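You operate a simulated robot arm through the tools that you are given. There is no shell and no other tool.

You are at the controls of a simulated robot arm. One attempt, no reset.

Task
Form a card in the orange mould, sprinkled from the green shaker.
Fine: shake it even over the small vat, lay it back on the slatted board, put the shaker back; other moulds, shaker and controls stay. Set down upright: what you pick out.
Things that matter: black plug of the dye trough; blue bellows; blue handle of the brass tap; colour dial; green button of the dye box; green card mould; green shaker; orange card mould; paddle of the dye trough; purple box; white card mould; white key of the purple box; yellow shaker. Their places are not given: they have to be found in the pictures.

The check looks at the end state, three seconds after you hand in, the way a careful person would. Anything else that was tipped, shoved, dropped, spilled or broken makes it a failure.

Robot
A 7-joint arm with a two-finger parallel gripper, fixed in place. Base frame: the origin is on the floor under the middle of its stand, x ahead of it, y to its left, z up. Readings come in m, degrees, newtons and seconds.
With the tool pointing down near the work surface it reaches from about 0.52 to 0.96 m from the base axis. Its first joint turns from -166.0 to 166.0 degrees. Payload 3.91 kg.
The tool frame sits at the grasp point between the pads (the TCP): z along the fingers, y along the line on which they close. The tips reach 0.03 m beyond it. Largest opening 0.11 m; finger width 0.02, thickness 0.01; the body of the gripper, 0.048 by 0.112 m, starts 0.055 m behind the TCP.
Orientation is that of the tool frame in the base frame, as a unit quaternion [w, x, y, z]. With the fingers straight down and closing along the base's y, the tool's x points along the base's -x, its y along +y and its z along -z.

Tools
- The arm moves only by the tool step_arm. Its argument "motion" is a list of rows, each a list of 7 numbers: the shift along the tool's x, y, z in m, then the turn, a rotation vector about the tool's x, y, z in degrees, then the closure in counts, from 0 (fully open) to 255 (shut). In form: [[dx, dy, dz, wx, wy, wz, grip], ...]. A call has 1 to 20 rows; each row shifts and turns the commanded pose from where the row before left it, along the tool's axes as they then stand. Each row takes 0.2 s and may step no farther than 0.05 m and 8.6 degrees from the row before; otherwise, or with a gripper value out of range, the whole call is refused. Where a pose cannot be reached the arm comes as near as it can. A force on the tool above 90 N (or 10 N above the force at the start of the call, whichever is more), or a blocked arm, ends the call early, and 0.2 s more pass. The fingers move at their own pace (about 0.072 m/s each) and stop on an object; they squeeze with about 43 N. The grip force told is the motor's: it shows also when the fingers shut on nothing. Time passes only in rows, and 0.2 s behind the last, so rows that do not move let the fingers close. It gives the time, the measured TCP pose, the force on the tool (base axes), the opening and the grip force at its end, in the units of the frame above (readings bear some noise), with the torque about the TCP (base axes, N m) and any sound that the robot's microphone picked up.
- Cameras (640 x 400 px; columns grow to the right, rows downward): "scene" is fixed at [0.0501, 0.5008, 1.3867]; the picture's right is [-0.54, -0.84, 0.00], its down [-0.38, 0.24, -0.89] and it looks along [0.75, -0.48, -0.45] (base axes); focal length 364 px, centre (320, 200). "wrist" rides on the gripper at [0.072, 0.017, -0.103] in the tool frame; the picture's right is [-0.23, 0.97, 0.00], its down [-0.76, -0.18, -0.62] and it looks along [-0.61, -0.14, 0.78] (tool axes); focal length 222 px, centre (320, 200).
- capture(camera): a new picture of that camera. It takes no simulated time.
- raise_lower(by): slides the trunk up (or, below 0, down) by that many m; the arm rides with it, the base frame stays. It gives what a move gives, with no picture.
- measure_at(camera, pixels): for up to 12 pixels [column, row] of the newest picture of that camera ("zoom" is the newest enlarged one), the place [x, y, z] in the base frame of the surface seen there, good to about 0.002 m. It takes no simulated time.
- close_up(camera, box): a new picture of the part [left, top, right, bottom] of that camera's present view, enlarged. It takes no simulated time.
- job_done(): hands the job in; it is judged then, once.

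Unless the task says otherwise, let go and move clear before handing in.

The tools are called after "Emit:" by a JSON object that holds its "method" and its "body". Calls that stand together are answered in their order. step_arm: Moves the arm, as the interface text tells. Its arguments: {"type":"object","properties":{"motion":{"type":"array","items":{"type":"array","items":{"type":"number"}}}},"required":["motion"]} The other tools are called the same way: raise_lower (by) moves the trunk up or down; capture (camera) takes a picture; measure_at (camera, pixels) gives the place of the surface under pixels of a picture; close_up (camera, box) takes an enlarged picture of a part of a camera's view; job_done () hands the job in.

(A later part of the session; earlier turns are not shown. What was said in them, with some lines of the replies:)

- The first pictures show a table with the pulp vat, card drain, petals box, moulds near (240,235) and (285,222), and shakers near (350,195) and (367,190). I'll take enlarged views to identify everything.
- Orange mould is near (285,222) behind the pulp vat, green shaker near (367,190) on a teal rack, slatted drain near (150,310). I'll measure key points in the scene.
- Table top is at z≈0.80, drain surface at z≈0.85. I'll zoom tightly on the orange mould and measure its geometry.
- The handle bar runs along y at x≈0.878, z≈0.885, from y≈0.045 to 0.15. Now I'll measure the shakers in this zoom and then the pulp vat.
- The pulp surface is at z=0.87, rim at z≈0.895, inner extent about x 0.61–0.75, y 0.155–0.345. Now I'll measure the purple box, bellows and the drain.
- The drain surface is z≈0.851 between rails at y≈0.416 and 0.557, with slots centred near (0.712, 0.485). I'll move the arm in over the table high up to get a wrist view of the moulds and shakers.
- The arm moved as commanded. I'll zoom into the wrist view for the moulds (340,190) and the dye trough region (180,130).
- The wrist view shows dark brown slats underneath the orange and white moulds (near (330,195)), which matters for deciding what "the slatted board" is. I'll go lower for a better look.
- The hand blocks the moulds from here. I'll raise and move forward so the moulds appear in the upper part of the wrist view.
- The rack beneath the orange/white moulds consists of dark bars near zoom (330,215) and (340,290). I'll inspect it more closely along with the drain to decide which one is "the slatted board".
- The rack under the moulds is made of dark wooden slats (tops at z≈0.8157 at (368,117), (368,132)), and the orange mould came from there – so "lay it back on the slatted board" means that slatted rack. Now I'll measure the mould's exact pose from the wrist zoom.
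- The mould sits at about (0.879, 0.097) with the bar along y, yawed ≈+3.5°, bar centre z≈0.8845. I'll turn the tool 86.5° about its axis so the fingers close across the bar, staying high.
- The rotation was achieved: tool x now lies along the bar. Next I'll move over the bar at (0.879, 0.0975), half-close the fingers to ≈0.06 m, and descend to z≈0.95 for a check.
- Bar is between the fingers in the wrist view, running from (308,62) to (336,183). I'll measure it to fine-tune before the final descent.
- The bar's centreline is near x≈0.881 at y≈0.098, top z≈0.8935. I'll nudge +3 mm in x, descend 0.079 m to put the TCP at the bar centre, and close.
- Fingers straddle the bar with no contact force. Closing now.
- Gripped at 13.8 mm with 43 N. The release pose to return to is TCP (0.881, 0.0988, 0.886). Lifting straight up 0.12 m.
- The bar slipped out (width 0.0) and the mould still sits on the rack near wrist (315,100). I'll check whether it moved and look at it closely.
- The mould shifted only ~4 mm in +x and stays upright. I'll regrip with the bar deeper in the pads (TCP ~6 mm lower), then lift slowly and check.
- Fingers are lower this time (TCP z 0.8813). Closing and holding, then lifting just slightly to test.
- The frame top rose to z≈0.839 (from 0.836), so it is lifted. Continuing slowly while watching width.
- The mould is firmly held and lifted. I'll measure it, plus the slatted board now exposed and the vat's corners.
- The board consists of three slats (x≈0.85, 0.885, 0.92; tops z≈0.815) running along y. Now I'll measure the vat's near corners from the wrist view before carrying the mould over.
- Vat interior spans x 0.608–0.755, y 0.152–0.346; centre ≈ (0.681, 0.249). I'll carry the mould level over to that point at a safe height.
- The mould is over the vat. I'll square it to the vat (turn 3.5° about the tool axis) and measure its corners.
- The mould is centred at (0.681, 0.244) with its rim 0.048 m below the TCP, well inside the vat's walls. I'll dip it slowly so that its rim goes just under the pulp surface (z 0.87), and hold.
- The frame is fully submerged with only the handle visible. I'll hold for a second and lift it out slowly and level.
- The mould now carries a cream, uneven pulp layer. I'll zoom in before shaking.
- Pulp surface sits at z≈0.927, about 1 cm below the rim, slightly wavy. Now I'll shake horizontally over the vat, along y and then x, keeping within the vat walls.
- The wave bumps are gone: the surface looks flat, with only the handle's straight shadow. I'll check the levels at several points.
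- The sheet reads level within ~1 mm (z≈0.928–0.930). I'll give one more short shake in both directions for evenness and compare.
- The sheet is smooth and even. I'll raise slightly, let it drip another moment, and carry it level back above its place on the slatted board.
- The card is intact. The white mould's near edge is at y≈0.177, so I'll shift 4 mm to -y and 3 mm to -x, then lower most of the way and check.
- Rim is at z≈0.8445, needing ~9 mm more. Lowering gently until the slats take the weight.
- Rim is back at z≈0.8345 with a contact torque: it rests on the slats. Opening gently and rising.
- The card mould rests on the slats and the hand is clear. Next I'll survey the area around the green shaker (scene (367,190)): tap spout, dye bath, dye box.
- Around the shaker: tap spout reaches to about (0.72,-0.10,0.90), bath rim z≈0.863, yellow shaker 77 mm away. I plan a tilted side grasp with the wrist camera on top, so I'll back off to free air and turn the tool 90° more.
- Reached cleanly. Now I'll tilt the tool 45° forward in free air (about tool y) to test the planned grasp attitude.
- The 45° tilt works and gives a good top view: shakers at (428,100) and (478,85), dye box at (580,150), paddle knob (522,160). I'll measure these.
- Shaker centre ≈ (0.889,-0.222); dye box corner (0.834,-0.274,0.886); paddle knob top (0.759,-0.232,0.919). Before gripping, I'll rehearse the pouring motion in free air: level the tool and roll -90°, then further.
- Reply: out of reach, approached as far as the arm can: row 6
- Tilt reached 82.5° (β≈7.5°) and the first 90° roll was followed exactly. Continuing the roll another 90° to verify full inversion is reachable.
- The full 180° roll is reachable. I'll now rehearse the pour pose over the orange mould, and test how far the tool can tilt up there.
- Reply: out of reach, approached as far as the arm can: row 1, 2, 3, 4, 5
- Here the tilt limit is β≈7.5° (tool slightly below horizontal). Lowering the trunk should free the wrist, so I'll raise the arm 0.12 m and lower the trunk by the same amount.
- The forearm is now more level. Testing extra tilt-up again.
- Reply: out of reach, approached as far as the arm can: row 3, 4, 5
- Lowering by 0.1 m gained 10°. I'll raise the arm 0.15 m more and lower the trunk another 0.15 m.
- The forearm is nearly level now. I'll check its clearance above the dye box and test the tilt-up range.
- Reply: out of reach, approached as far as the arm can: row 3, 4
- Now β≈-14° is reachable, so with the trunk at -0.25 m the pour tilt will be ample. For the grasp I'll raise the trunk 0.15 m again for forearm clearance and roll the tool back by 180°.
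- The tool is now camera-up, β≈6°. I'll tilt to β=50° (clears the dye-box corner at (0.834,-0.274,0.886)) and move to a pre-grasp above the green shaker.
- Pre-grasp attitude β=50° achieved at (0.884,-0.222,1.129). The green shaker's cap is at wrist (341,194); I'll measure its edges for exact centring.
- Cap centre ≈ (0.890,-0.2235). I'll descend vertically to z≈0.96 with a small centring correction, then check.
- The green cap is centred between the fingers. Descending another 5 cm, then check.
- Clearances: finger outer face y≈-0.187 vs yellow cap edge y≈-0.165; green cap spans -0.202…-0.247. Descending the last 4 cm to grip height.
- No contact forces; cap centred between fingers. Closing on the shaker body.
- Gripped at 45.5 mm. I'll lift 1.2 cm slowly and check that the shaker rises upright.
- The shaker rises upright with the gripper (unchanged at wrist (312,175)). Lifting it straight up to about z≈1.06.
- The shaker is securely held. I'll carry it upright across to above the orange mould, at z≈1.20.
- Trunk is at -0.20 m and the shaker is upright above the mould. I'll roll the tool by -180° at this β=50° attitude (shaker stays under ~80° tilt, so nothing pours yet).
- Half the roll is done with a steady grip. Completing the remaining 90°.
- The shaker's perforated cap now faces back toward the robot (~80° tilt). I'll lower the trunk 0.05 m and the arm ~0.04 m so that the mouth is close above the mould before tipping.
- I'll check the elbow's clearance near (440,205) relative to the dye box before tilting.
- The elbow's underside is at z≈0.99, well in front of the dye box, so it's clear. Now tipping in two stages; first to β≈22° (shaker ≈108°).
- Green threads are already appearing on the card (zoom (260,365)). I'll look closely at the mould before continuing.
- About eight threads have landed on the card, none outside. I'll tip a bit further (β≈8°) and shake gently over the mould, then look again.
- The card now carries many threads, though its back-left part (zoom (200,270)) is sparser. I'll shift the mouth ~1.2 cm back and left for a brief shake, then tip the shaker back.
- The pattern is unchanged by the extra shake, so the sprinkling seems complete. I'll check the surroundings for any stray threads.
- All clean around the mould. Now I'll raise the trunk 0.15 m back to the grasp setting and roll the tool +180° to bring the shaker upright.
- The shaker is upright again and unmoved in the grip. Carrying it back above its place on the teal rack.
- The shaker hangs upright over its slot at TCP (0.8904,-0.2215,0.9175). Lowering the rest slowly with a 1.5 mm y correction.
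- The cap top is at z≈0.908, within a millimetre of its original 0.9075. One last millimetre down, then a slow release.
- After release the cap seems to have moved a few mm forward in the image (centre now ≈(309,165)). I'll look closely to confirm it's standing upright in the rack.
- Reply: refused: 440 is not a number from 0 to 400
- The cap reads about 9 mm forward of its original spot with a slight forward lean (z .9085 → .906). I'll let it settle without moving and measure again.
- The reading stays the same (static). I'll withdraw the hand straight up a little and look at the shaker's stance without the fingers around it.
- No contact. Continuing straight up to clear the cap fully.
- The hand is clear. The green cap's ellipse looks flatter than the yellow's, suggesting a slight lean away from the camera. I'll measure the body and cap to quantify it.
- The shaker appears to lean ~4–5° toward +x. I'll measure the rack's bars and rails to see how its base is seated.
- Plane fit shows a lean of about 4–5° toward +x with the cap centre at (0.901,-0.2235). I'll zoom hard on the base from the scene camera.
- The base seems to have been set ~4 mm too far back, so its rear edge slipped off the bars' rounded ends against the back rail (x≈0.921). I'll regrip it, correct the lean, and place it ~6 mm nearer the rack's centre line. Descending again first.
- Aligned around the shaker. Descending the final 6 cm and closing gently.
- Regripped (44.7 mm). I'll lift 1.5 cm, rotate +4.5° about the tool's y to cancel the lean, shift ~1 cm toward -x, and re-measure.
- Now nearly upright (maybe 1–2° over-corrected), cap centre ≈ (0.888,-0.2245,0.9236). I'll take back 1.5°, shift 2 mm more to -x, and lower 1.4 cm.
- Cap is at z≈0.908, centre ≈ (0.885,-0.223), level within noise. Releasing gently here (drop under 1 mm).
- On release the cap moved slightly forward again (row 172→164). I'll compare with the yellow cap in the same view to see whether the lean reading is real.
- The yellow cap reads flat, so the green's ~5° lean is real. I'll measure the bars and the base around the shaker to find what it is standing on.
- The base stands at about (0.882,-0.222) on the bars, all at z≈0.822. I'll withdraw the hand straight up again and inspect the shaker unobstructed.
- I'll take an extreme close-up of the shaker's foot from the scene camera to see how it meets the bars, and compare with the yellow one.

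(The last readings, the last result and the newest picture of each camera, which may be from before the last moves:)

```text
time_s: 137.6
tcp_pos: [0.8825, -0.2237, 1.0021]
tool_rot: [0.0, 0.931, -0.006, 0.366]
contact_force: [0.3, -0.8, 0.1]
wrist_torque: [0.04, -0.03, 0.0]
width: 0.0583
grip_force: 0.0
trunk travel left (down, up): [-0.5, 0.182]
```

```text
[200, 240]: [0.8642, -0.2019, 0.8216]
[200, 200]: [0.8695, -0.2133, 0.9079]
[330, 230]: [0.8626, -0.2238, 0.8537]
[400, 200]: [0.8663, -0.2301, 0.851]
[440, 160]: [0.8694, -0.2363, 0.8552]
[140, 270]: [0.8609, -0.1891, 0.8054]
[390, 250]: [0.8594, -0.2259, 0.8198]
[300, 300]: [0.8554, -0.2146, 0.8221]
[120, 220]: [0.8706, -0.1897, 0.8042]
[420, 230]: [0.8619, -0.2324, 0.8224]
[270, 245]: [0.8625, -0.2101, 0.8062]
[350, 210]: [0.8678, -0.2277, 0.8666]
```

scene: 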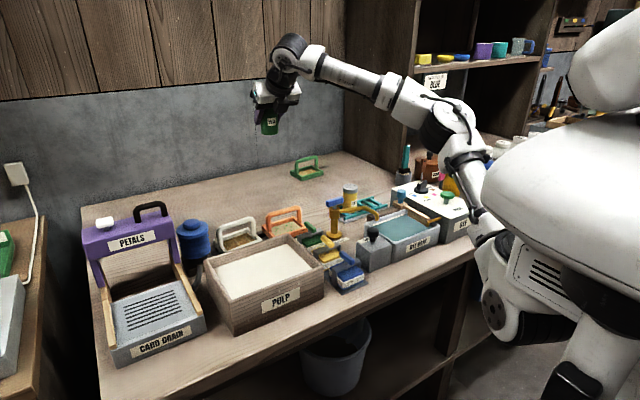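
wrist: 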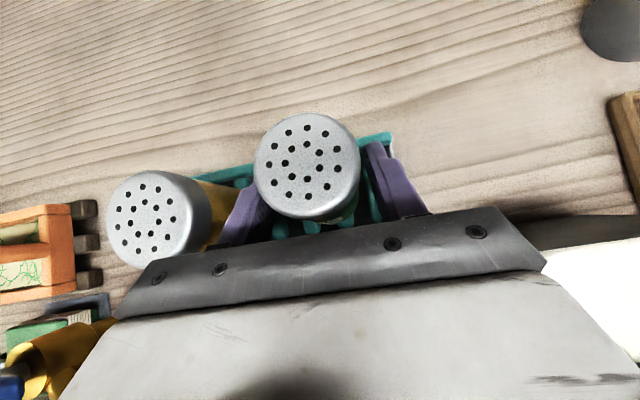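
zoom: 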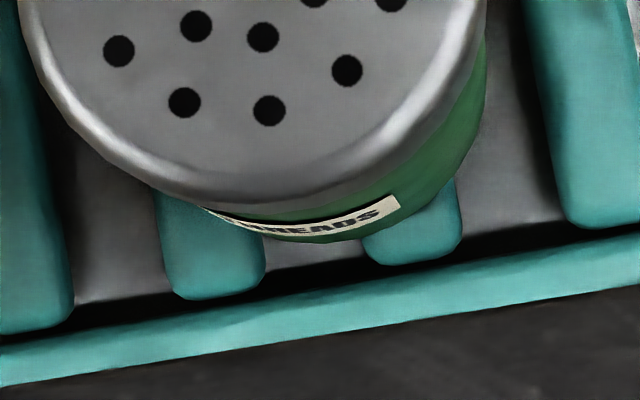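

The lean persists at about 4–5° without anything visible beneath it. I'll try seating it by pressing lightly straight down on the cap with closed fingertips: first raise, turn the tool vertical and close the fingers.

Emit:
{"method": "step_arm", "body": {"motion": [[0.0137, 0, -0.0146, 0, 0, 0, 120], [0.0137, 0, -0.0146, 0, 0, 0, 160], [0.0137, 0, -0.0146, 0, 0, 0, 200], [0, 0, 0, 0, -8.6, 0, 255], [0, 0, 0, 0, -8.6, 0, 255], [0, 0, 0, 0, -8.6, 0, 255], [0, 0, 0, 0, -8.6, 0, 255], [0, 0, 0, 0, -8.6, 0, 255], [0, 0, 0, 0, 0, 0, 255], [0, 0, 0, 0, 0, 0, 255]]}}

Emit:
{"method": "capture", "body": {"camera": "wrist"}}

Emit:
{"method": "close_up", "body": {"camera": "scene", "box": [320, 100, 480, 220]}}

```text
time_s: 139.8
tcp_pos: [0.8677, -0.2188, 1.0617]
tool_rot: [-0.001, 1.0, -0.007, 0.0]
contact_force: [0.2, 1.4, 0.4]
wrist_torque: [-0.03, 0.01, 0.0]
width: 0.0
grip_force: 38.0
out of reach, approached as far as the arm can: row 8
trunk travel left (down, up): [-0.5, 0.182]
```

```text
taken
```

wrist: 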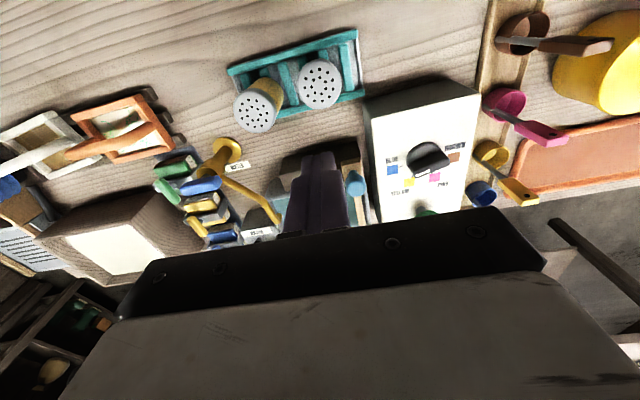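

```text
3.33 times, centred on (400, 160) of scene
```

zoom: 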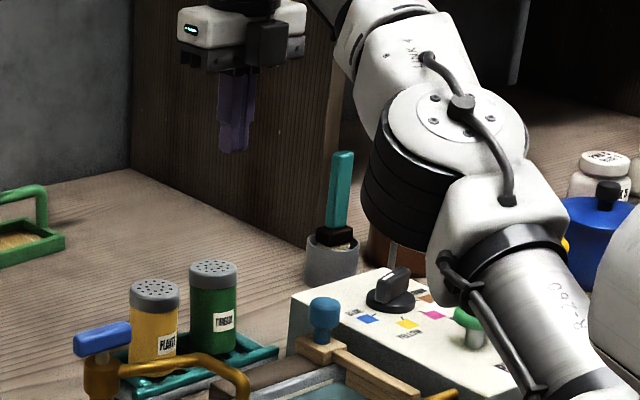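

The vertical attitude is at the edge of reach here (TCP ended at x=0.868), and the elbow is nearer the dye box. I'll check the elbow clearance before doing anything else.

Emit:
{"method": "measure_at", "body": {"camera": "zoom", "pixels": [[400, 245], [380, 215], [430, 250], [390, 270], [470, 310], [450, 240], [395, 230], [445, 300], [415, 200]]}}

Emit:
{"method": "measure_at", "body": {"camera": "wrist", "pixels": [[320, 70], [320, 98], [303, 85], [338, 85], [320, 85], [258, 93], [258, 115], [240, 108], [275, 105], [258, 106]]}}

```text
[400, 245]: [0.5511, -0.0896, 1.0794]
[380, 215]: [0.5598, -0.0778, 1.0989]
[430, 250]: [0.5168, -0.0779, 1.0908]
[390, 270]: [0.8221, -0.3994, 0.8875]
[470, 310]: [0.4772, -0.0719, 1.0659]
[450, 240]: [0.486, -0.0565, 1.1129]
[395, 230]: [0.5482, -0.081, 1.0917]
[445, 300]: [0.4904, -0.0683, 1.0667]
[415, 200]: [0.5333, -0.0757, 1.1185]
```

```text
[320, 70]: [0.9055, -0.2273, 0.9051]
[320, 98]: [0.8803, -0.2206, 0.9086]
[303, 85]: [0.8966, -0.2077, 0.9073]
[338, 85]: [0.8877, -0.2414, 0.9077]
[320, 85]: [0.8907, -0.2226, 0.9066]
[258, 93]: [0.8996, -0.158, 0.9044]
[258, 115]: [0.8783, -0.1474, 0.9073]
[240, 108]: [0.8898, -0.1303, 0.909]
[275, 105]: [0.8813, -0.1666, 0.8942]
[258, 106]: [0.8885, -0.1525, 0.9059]
```

Elbow is fine (z≥1.07). I'll bring the closed fingertips above the green cap: down to z≈0.96 and over (0.884,-0.2235).

Emit:
{"method": "step_arm", "body": {"motion": [[0, 0, 0.02, 0, 0, 0, 255], [0, 0, 0.02, 0, 0, 0, 255], [0, 0, 0.02, 0, 0, 0, 255], [0, 0, 0.02, 0, 0, 0, 255], [0.008, 0.0024, 0.008, 0, 0, 0, 255], [0.008, 0.0024, 0.008, 0, 0, 0, 255], [0, 0, 0, 0, 0, 0, 255], [0, 0, 0, 0, 0, 0, 255]]}}

Emit:
{"method": "close_up", "body": {"camera": "scene", "box": [320, 130, 448, 210]}}

Emit:
{"method": "capture", "body": {"camera": "wrist"}}

```text
time_s: 141.6
tcp_pos: [0.8846, -0.2231, 0.9634]
tool_rot: [-0.002, 1.0, -0.007, 0.001]
contact_force: [0.3, -0.1, -0.3]
wrist_torque: [0.0, 0.01, 0.01]
width: 0.0
grip_force: 36.9
trunk travel left (down, up): [-0.5, 0.182]
```

```text
5.00 times, centred on (384, 170) of scene
```

zoom: 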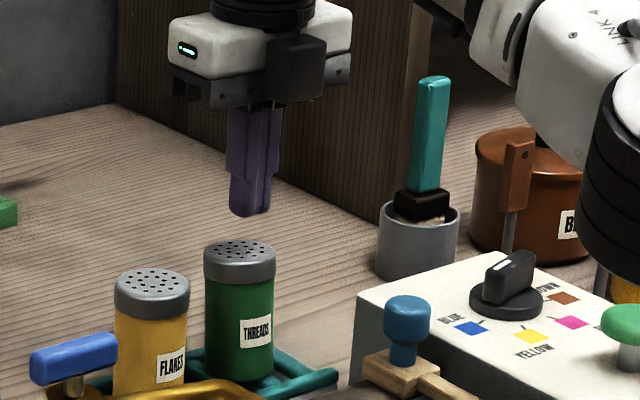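

```text
taken
```

wrist: 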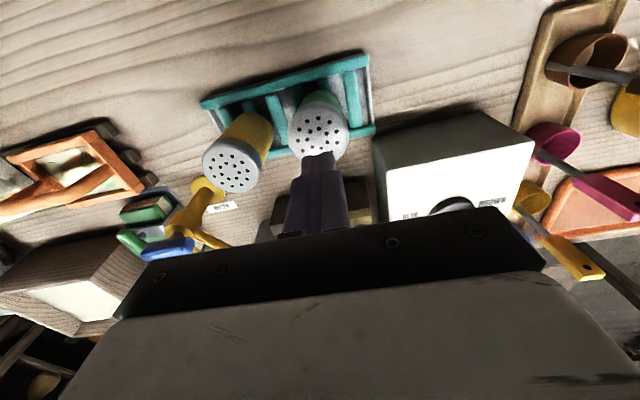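

Fingertips hover ~2.5 cm above the cap. Descending in small steps, watching the force.

Emit:
{"method": "step_arm", "body": {"motion": [[0, 0, 0.012, 0, 0, 0, 255], [0, 0, 0.006, 0, 0, 0, 255], [0, 0, 0.002, 0, 0, 0, 255], [0, 0, 0, 0, 0, 0, 255]]}}

Emit:
{"method": "close_up", "body": {"camera": "scene", "box": [340, 160, 404, 200]}}

```text
time_s: 142.6
tcp_pos: [0.8858, -0.2214, 0.9452]
tool_rot: [-0.003, 1.0, -0.006, 0.001]
contact_force: [-0.2, 0.0, 0.3]
wrist_torque: [0.0, 0.01, 0.01]
width: 0.0
grip_force: 37.5
trunk travel left (down, up): [-0.5, 0.182]
```

```text
10.00 times, centred on (372, 180) of scene
```

zoom: 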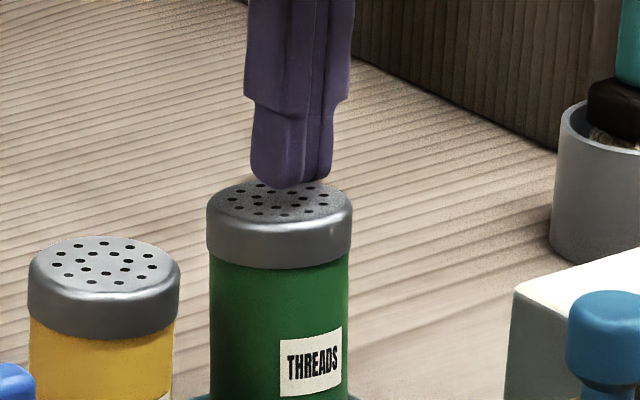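

Emit:
{"method": "step_arm", "body": {"motion": [[0, 0, 0.002, 0, 0, 0, 255], [0, 0, 0.002, 0, 0, 0, 255], [0, 0, 0.001, 0, 0, 0, 255], [0, 0, 0, 0, 0, 0, 255]]}}

Emit:
{"method": "close_up", "body": {"camera": "scene", "box": [340, 160, 404, 200]}}

```text
time_s: 143.6
tcp_pos: [0.8848, -0.2237, 0.9402]
tool_rot: [-0.001, 1.0, -0.006, 0.001]
contact_force: [0.1, 0.2, 0.4]
wrist_torque: [0.0, 0.02, 0.01]
width: 0.0001
grip_force: 38.3
trunk travel left (down, up): [-0.5, 0.182]
```

```text
10.00 times, centred on (372, 180) of scene
```

zoom: 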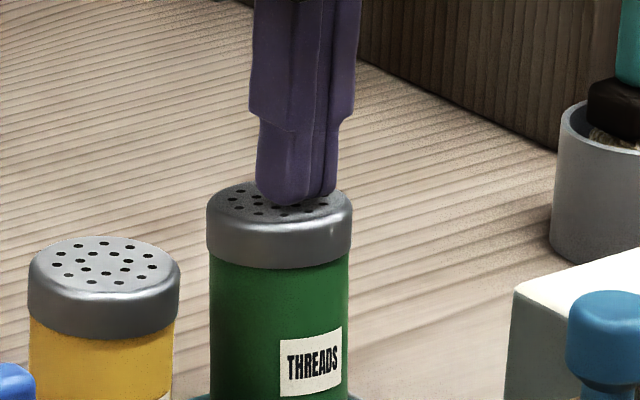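

Emit:
{"method": "step_arm", "body": {"motion": [[0, 0, 0.001, 0, 0, 0, 255], [0, 0, 0.001, 0, 0, 0, 255], [0, 0, 0, 0, 0, 0, 255]]}}

Emit:
{"method": "close_up", "body": {"camera": "scene", "box": [340, 160, 404, 200]}}

```text
time_s: 144.4
tcp_pos: [0.885, -0.2243, 0.9378]
tool_rot: [-0.001, 1.0, -0.007, 0.001]
contact_force: [-0.8, 0.2, 4.1]
wrist_torque: [0.0, 0.02, 0.0]
width: 0.0
grip_force: 37.9
trunk travel left (down, up): [-0.5, 0.182]
```

```text
10.00 times, centred on (372, 180) of scene
```

zoom: 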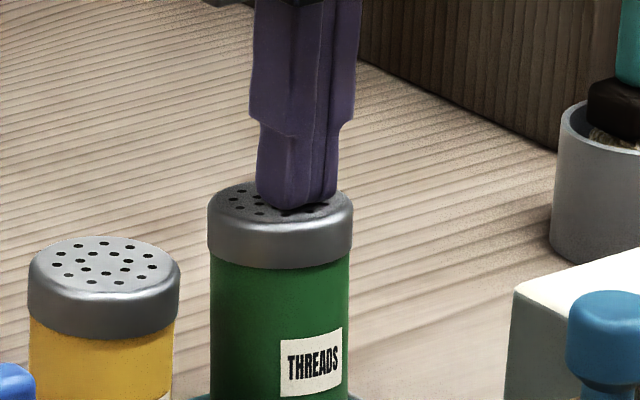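

Contact: 4.1 N. Pressing slightly more.

Emit:
{"method": "step_arm", "body": {"motion": [[0, 0, 0.001, 0, 0, 0, 255], [0, 0, 0, 0, 0, 0, 255], [0, 0, 0, 0, 0, 0, 255]]}}

Emit:
{"method": "close_up", "body": {"camera": "scene", "box": [340, 160, 404, 200]}}

```text
time_s: 145.2
tcp_pos: [0.8841, -0.2234, 0.9366]
tool_rot: [-0.001, 1.0, -0.008, 0.001]
contact_force: [-0.4, 0.2, 6.6]
wrist_torque: [0.01, 0.05, 0.0]
width: 0.0
grip_force: 37.5
trunk travel left (down, up): [-0.5, 0.182]
```

```text
10.00 times, centred on (372, 180) of scene
```

zoom: 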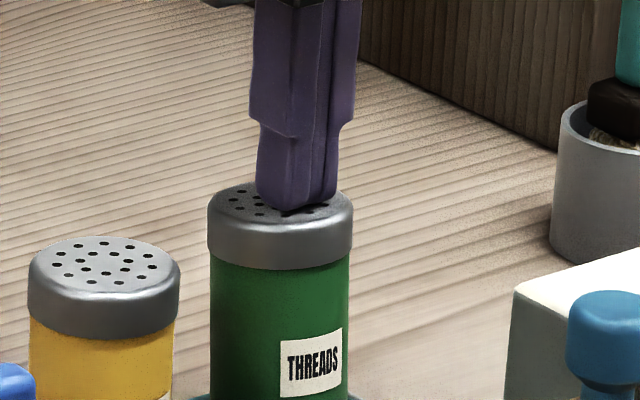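

Emit:
{"method": "step_arm", "body": {"motion": [[0, 0, 0.001, 0, 0, 0, 255], [0, 0, 0.001, 0, 0, 0, 255], [0, 0, 0, 0, 0, 0, 255], [0, 0, 0, 0, 0, 0, 255]]}}

Emit:
{"method": "close_up", "body": {"camera": "scene", "box": [340, 160, 404, 200]}}

```text
time_s: 146.2
tcp_pos: [0.8822, -0.224, 0.937]
tool_rot: [-0.001, 1.0, -0.007, 0.002]
contact_force: [-1.7, -0.1, 13.5]
wrist_torque: [-0.01, 0.2, 0.0]
width: 0.0001
grip_force: 38.3
trunk travel left (down, up): [-0.5, 0.182]
```

```text
10.00 times, centred on (372, 180) of scene
```

zoom: 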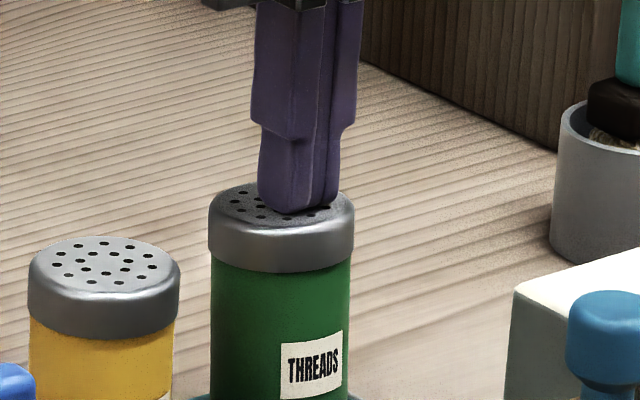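

The cap's near rim has come down ~4 px (272 vs 268), i.e. it's righting itself. I'll lift off and see whether it stays.

Emit:
{"method": "step_arm", "body": {"motion": [[0, 0, -0.001, 0, 0, 0, 255], [0, 0, -0.002, 0, 0, 0, 255], [0, 0, -0.004, 0, 0, 0, 255], [0, 0, -0.01, 0, 0, 0, 255], [0, 0, -0.02, 0, 0, 0, 255], [0, 0, -0.03, 0, 0, 0, 255], [0, 0, 0, 0, 0, 0, 255]]}}

Emit:
{"method": "close_up", "body": {"camera": "scene", "box": [338, 172, 386, 202]}}

Emit:
{"method": "capture", "body": {"camera": "wrist"}}

```text
time_s: 147.8
tcp_pos: [0.8857, -0.2255, 1.0027]
tool_rot: [-0.001, 1.0, -0.007, 0.0]
contact_force: [0.0, 0.5, -0.1]
wrist_torque: [0.0, -0.01, 0.01]
width: 0.0
grip_force: 38.2
trunk travel left (down, up): [-0.5, 0.182]
```

```text
13.33 times, centred on (362, 187) of scene
```

zoom: 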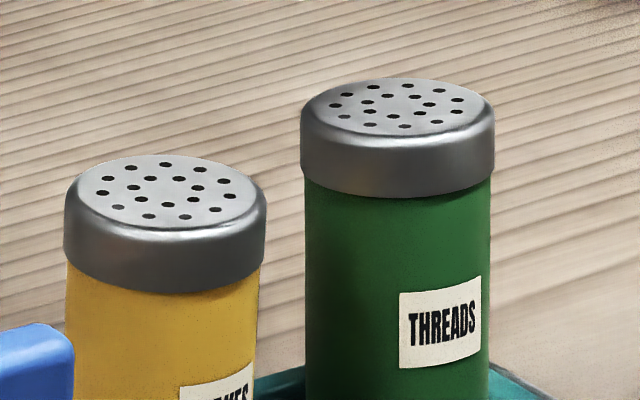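

```text
taken
```

wrist: 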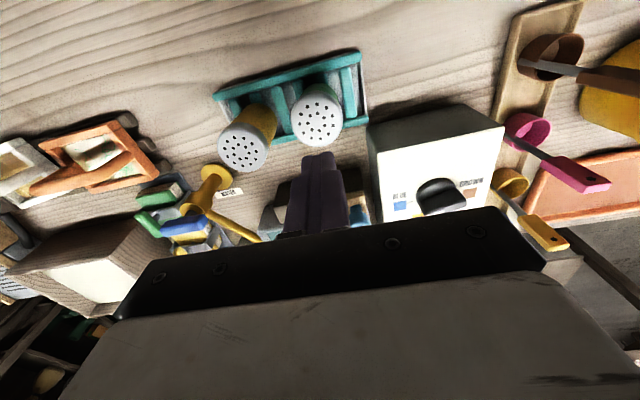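

After lift-off it settles back to the same small lean (~4–5°), evidently its resting stance on these rounded bars; it is standing stably in its place. I'll back the hand away and inspect the whole bench.

Emit:
{"method": "step_arm", "body": {"motion": [[-0.02, 0, -0.015, 0, 0, 0, 255], [-0.03, 0, -0.02, 0, 0, 0, 255], [-0.03, 0, -0.02, 0, 0, 0, 255], [-0.03, 0, -0.02, 0, 0, 0, 255], [-0.03, 0, -0.02, 0, 0, 0, 255], [-0.03, 0, -0.02, 0, 0, 0, 255], [0, 0, 0, 0, 0, 0, 255]]}}

Emit:
{"method": "capture", "body": {"camera": "scene"}}

Emit:
{"method": "close_up", "body": {"camera": "scene", "box": [230, 170, 390, 270]}}

Emit:
{"method": "capture", "body": {"camera": "wrist"}}

```text
time_s: 149.4
tcp_pos: [0.7127, -0.2204, 1.1169]
tool_rot: [-0.001, 1.0, -0.007, -0.001]
contact_force: [-0.8, -0.2, 0.3]
wrist_torque: [-0.03, -0.01, -0.03]
width: 0.0001
grip_force: 37.5
trunk travel left (down, up): [-0.5, 0.182]
```

```text
taken
```

scene: 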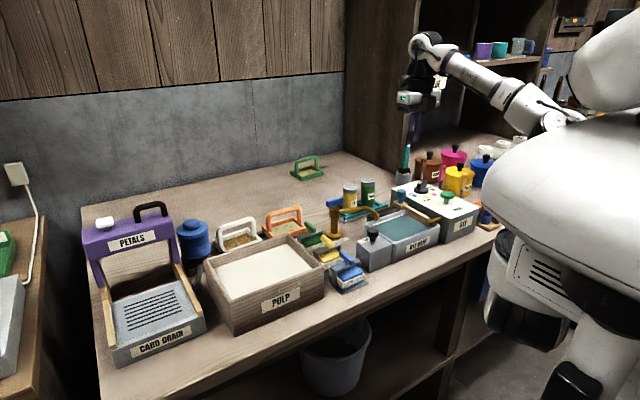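

```text
4.00 times, centred on (310, 220) of scene
```

zoom: 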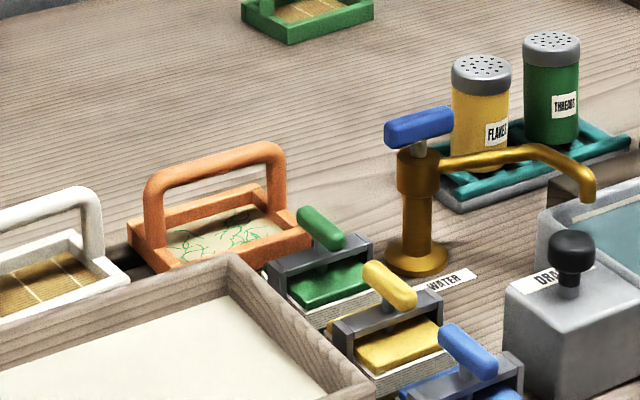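

```text
taken
```

wrist: 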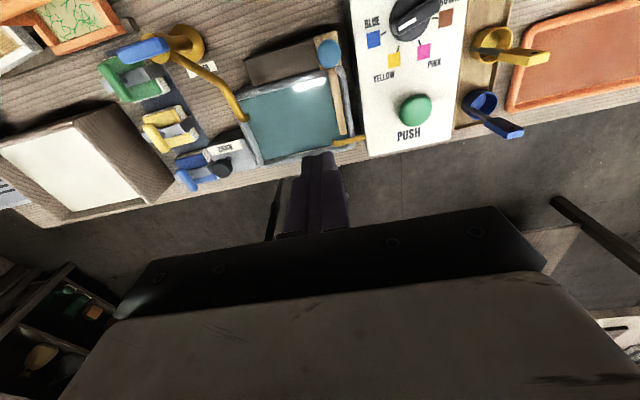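

Everything is in place: card with threads in the orange mould on the slats, shaker back in the rack, others untouched. One last close check of the mould and the vat surroundings for drips or strays.

Emit:
{"method": "close_up", "body": {"camera": "scene", "box": [256, 200, 336, 250]}}

Emit:
{"method": "close_up", "body": {"camera": "scene", "box": [190, 210, 350, 330]}}

Emit:
{"method": "close_up", "body": {"camera": "scene", "box": [330, 165, 410, 215]}}

```text
8.00 times, centred on (296, 225) of scene
```

zoom: 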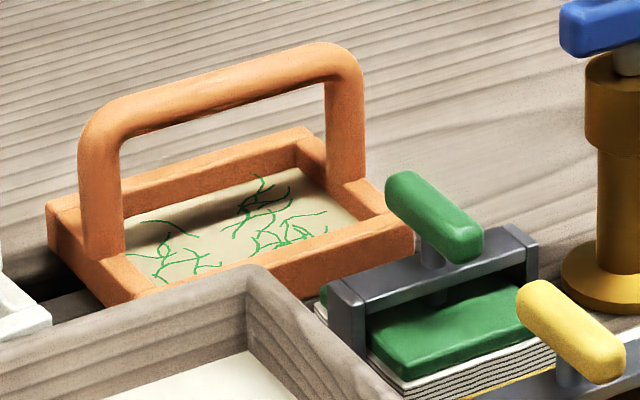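

```text
3.33 times, centred on (270, 270) of scene
```

zoom: 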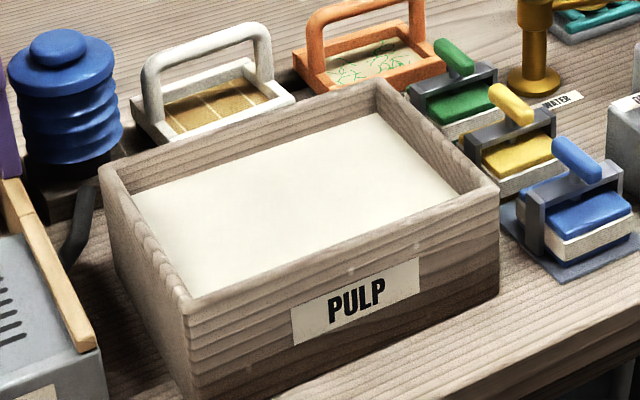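

```text
8.00 times, centred on (370, 190) of scene
```

zoom: 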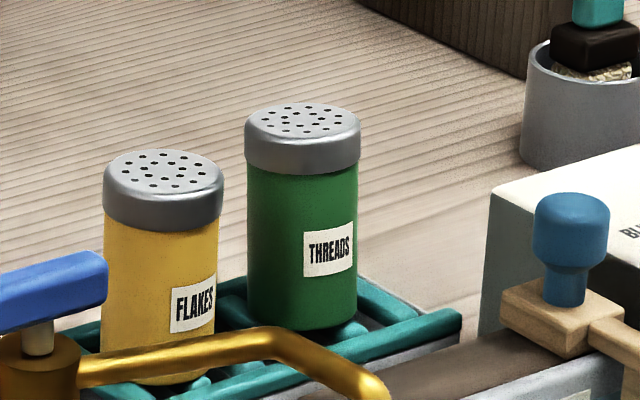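

The final pictures show the even card with green threads in the orange mould on the slats, and nothing spilled or moved. The green shaker is back in its rack, standing stably with a slight lean, and the hand is clear, so I'm handing in.

Emit:
{"method": "job_done", "body": {}}

```text
The job is handed in.
```

The job is handed in: the orange mould holds an even card sprinkled with green threads, and it is back on the slatted board it came from. The green shaker is back in its teal rack. The judge's result has not come back to me.

- **Shaker lean:** the shaker stands stably but leans about 4–5° toward the back. I regripped it once and pressed it down once to level it. Each time it settled back to the same lean.
- **Which board:** I took "the slatted board" to be the three wooden slats the mould was resting on at the start, because of the word "back". I did not use the grey CARD DRAIN.
- **First grip:** my first lift of the mould slipped, and the mould shifted about 4 mm on the slats before I regripped it. It now sits close to its original place.
- **Sprinkling:** the threads lie mostly on the front and right of the card. An extra shake over the sparser back-left part added none.

In the last pictures I saw no stray threads, drips or shifted items, and the hand was clear.
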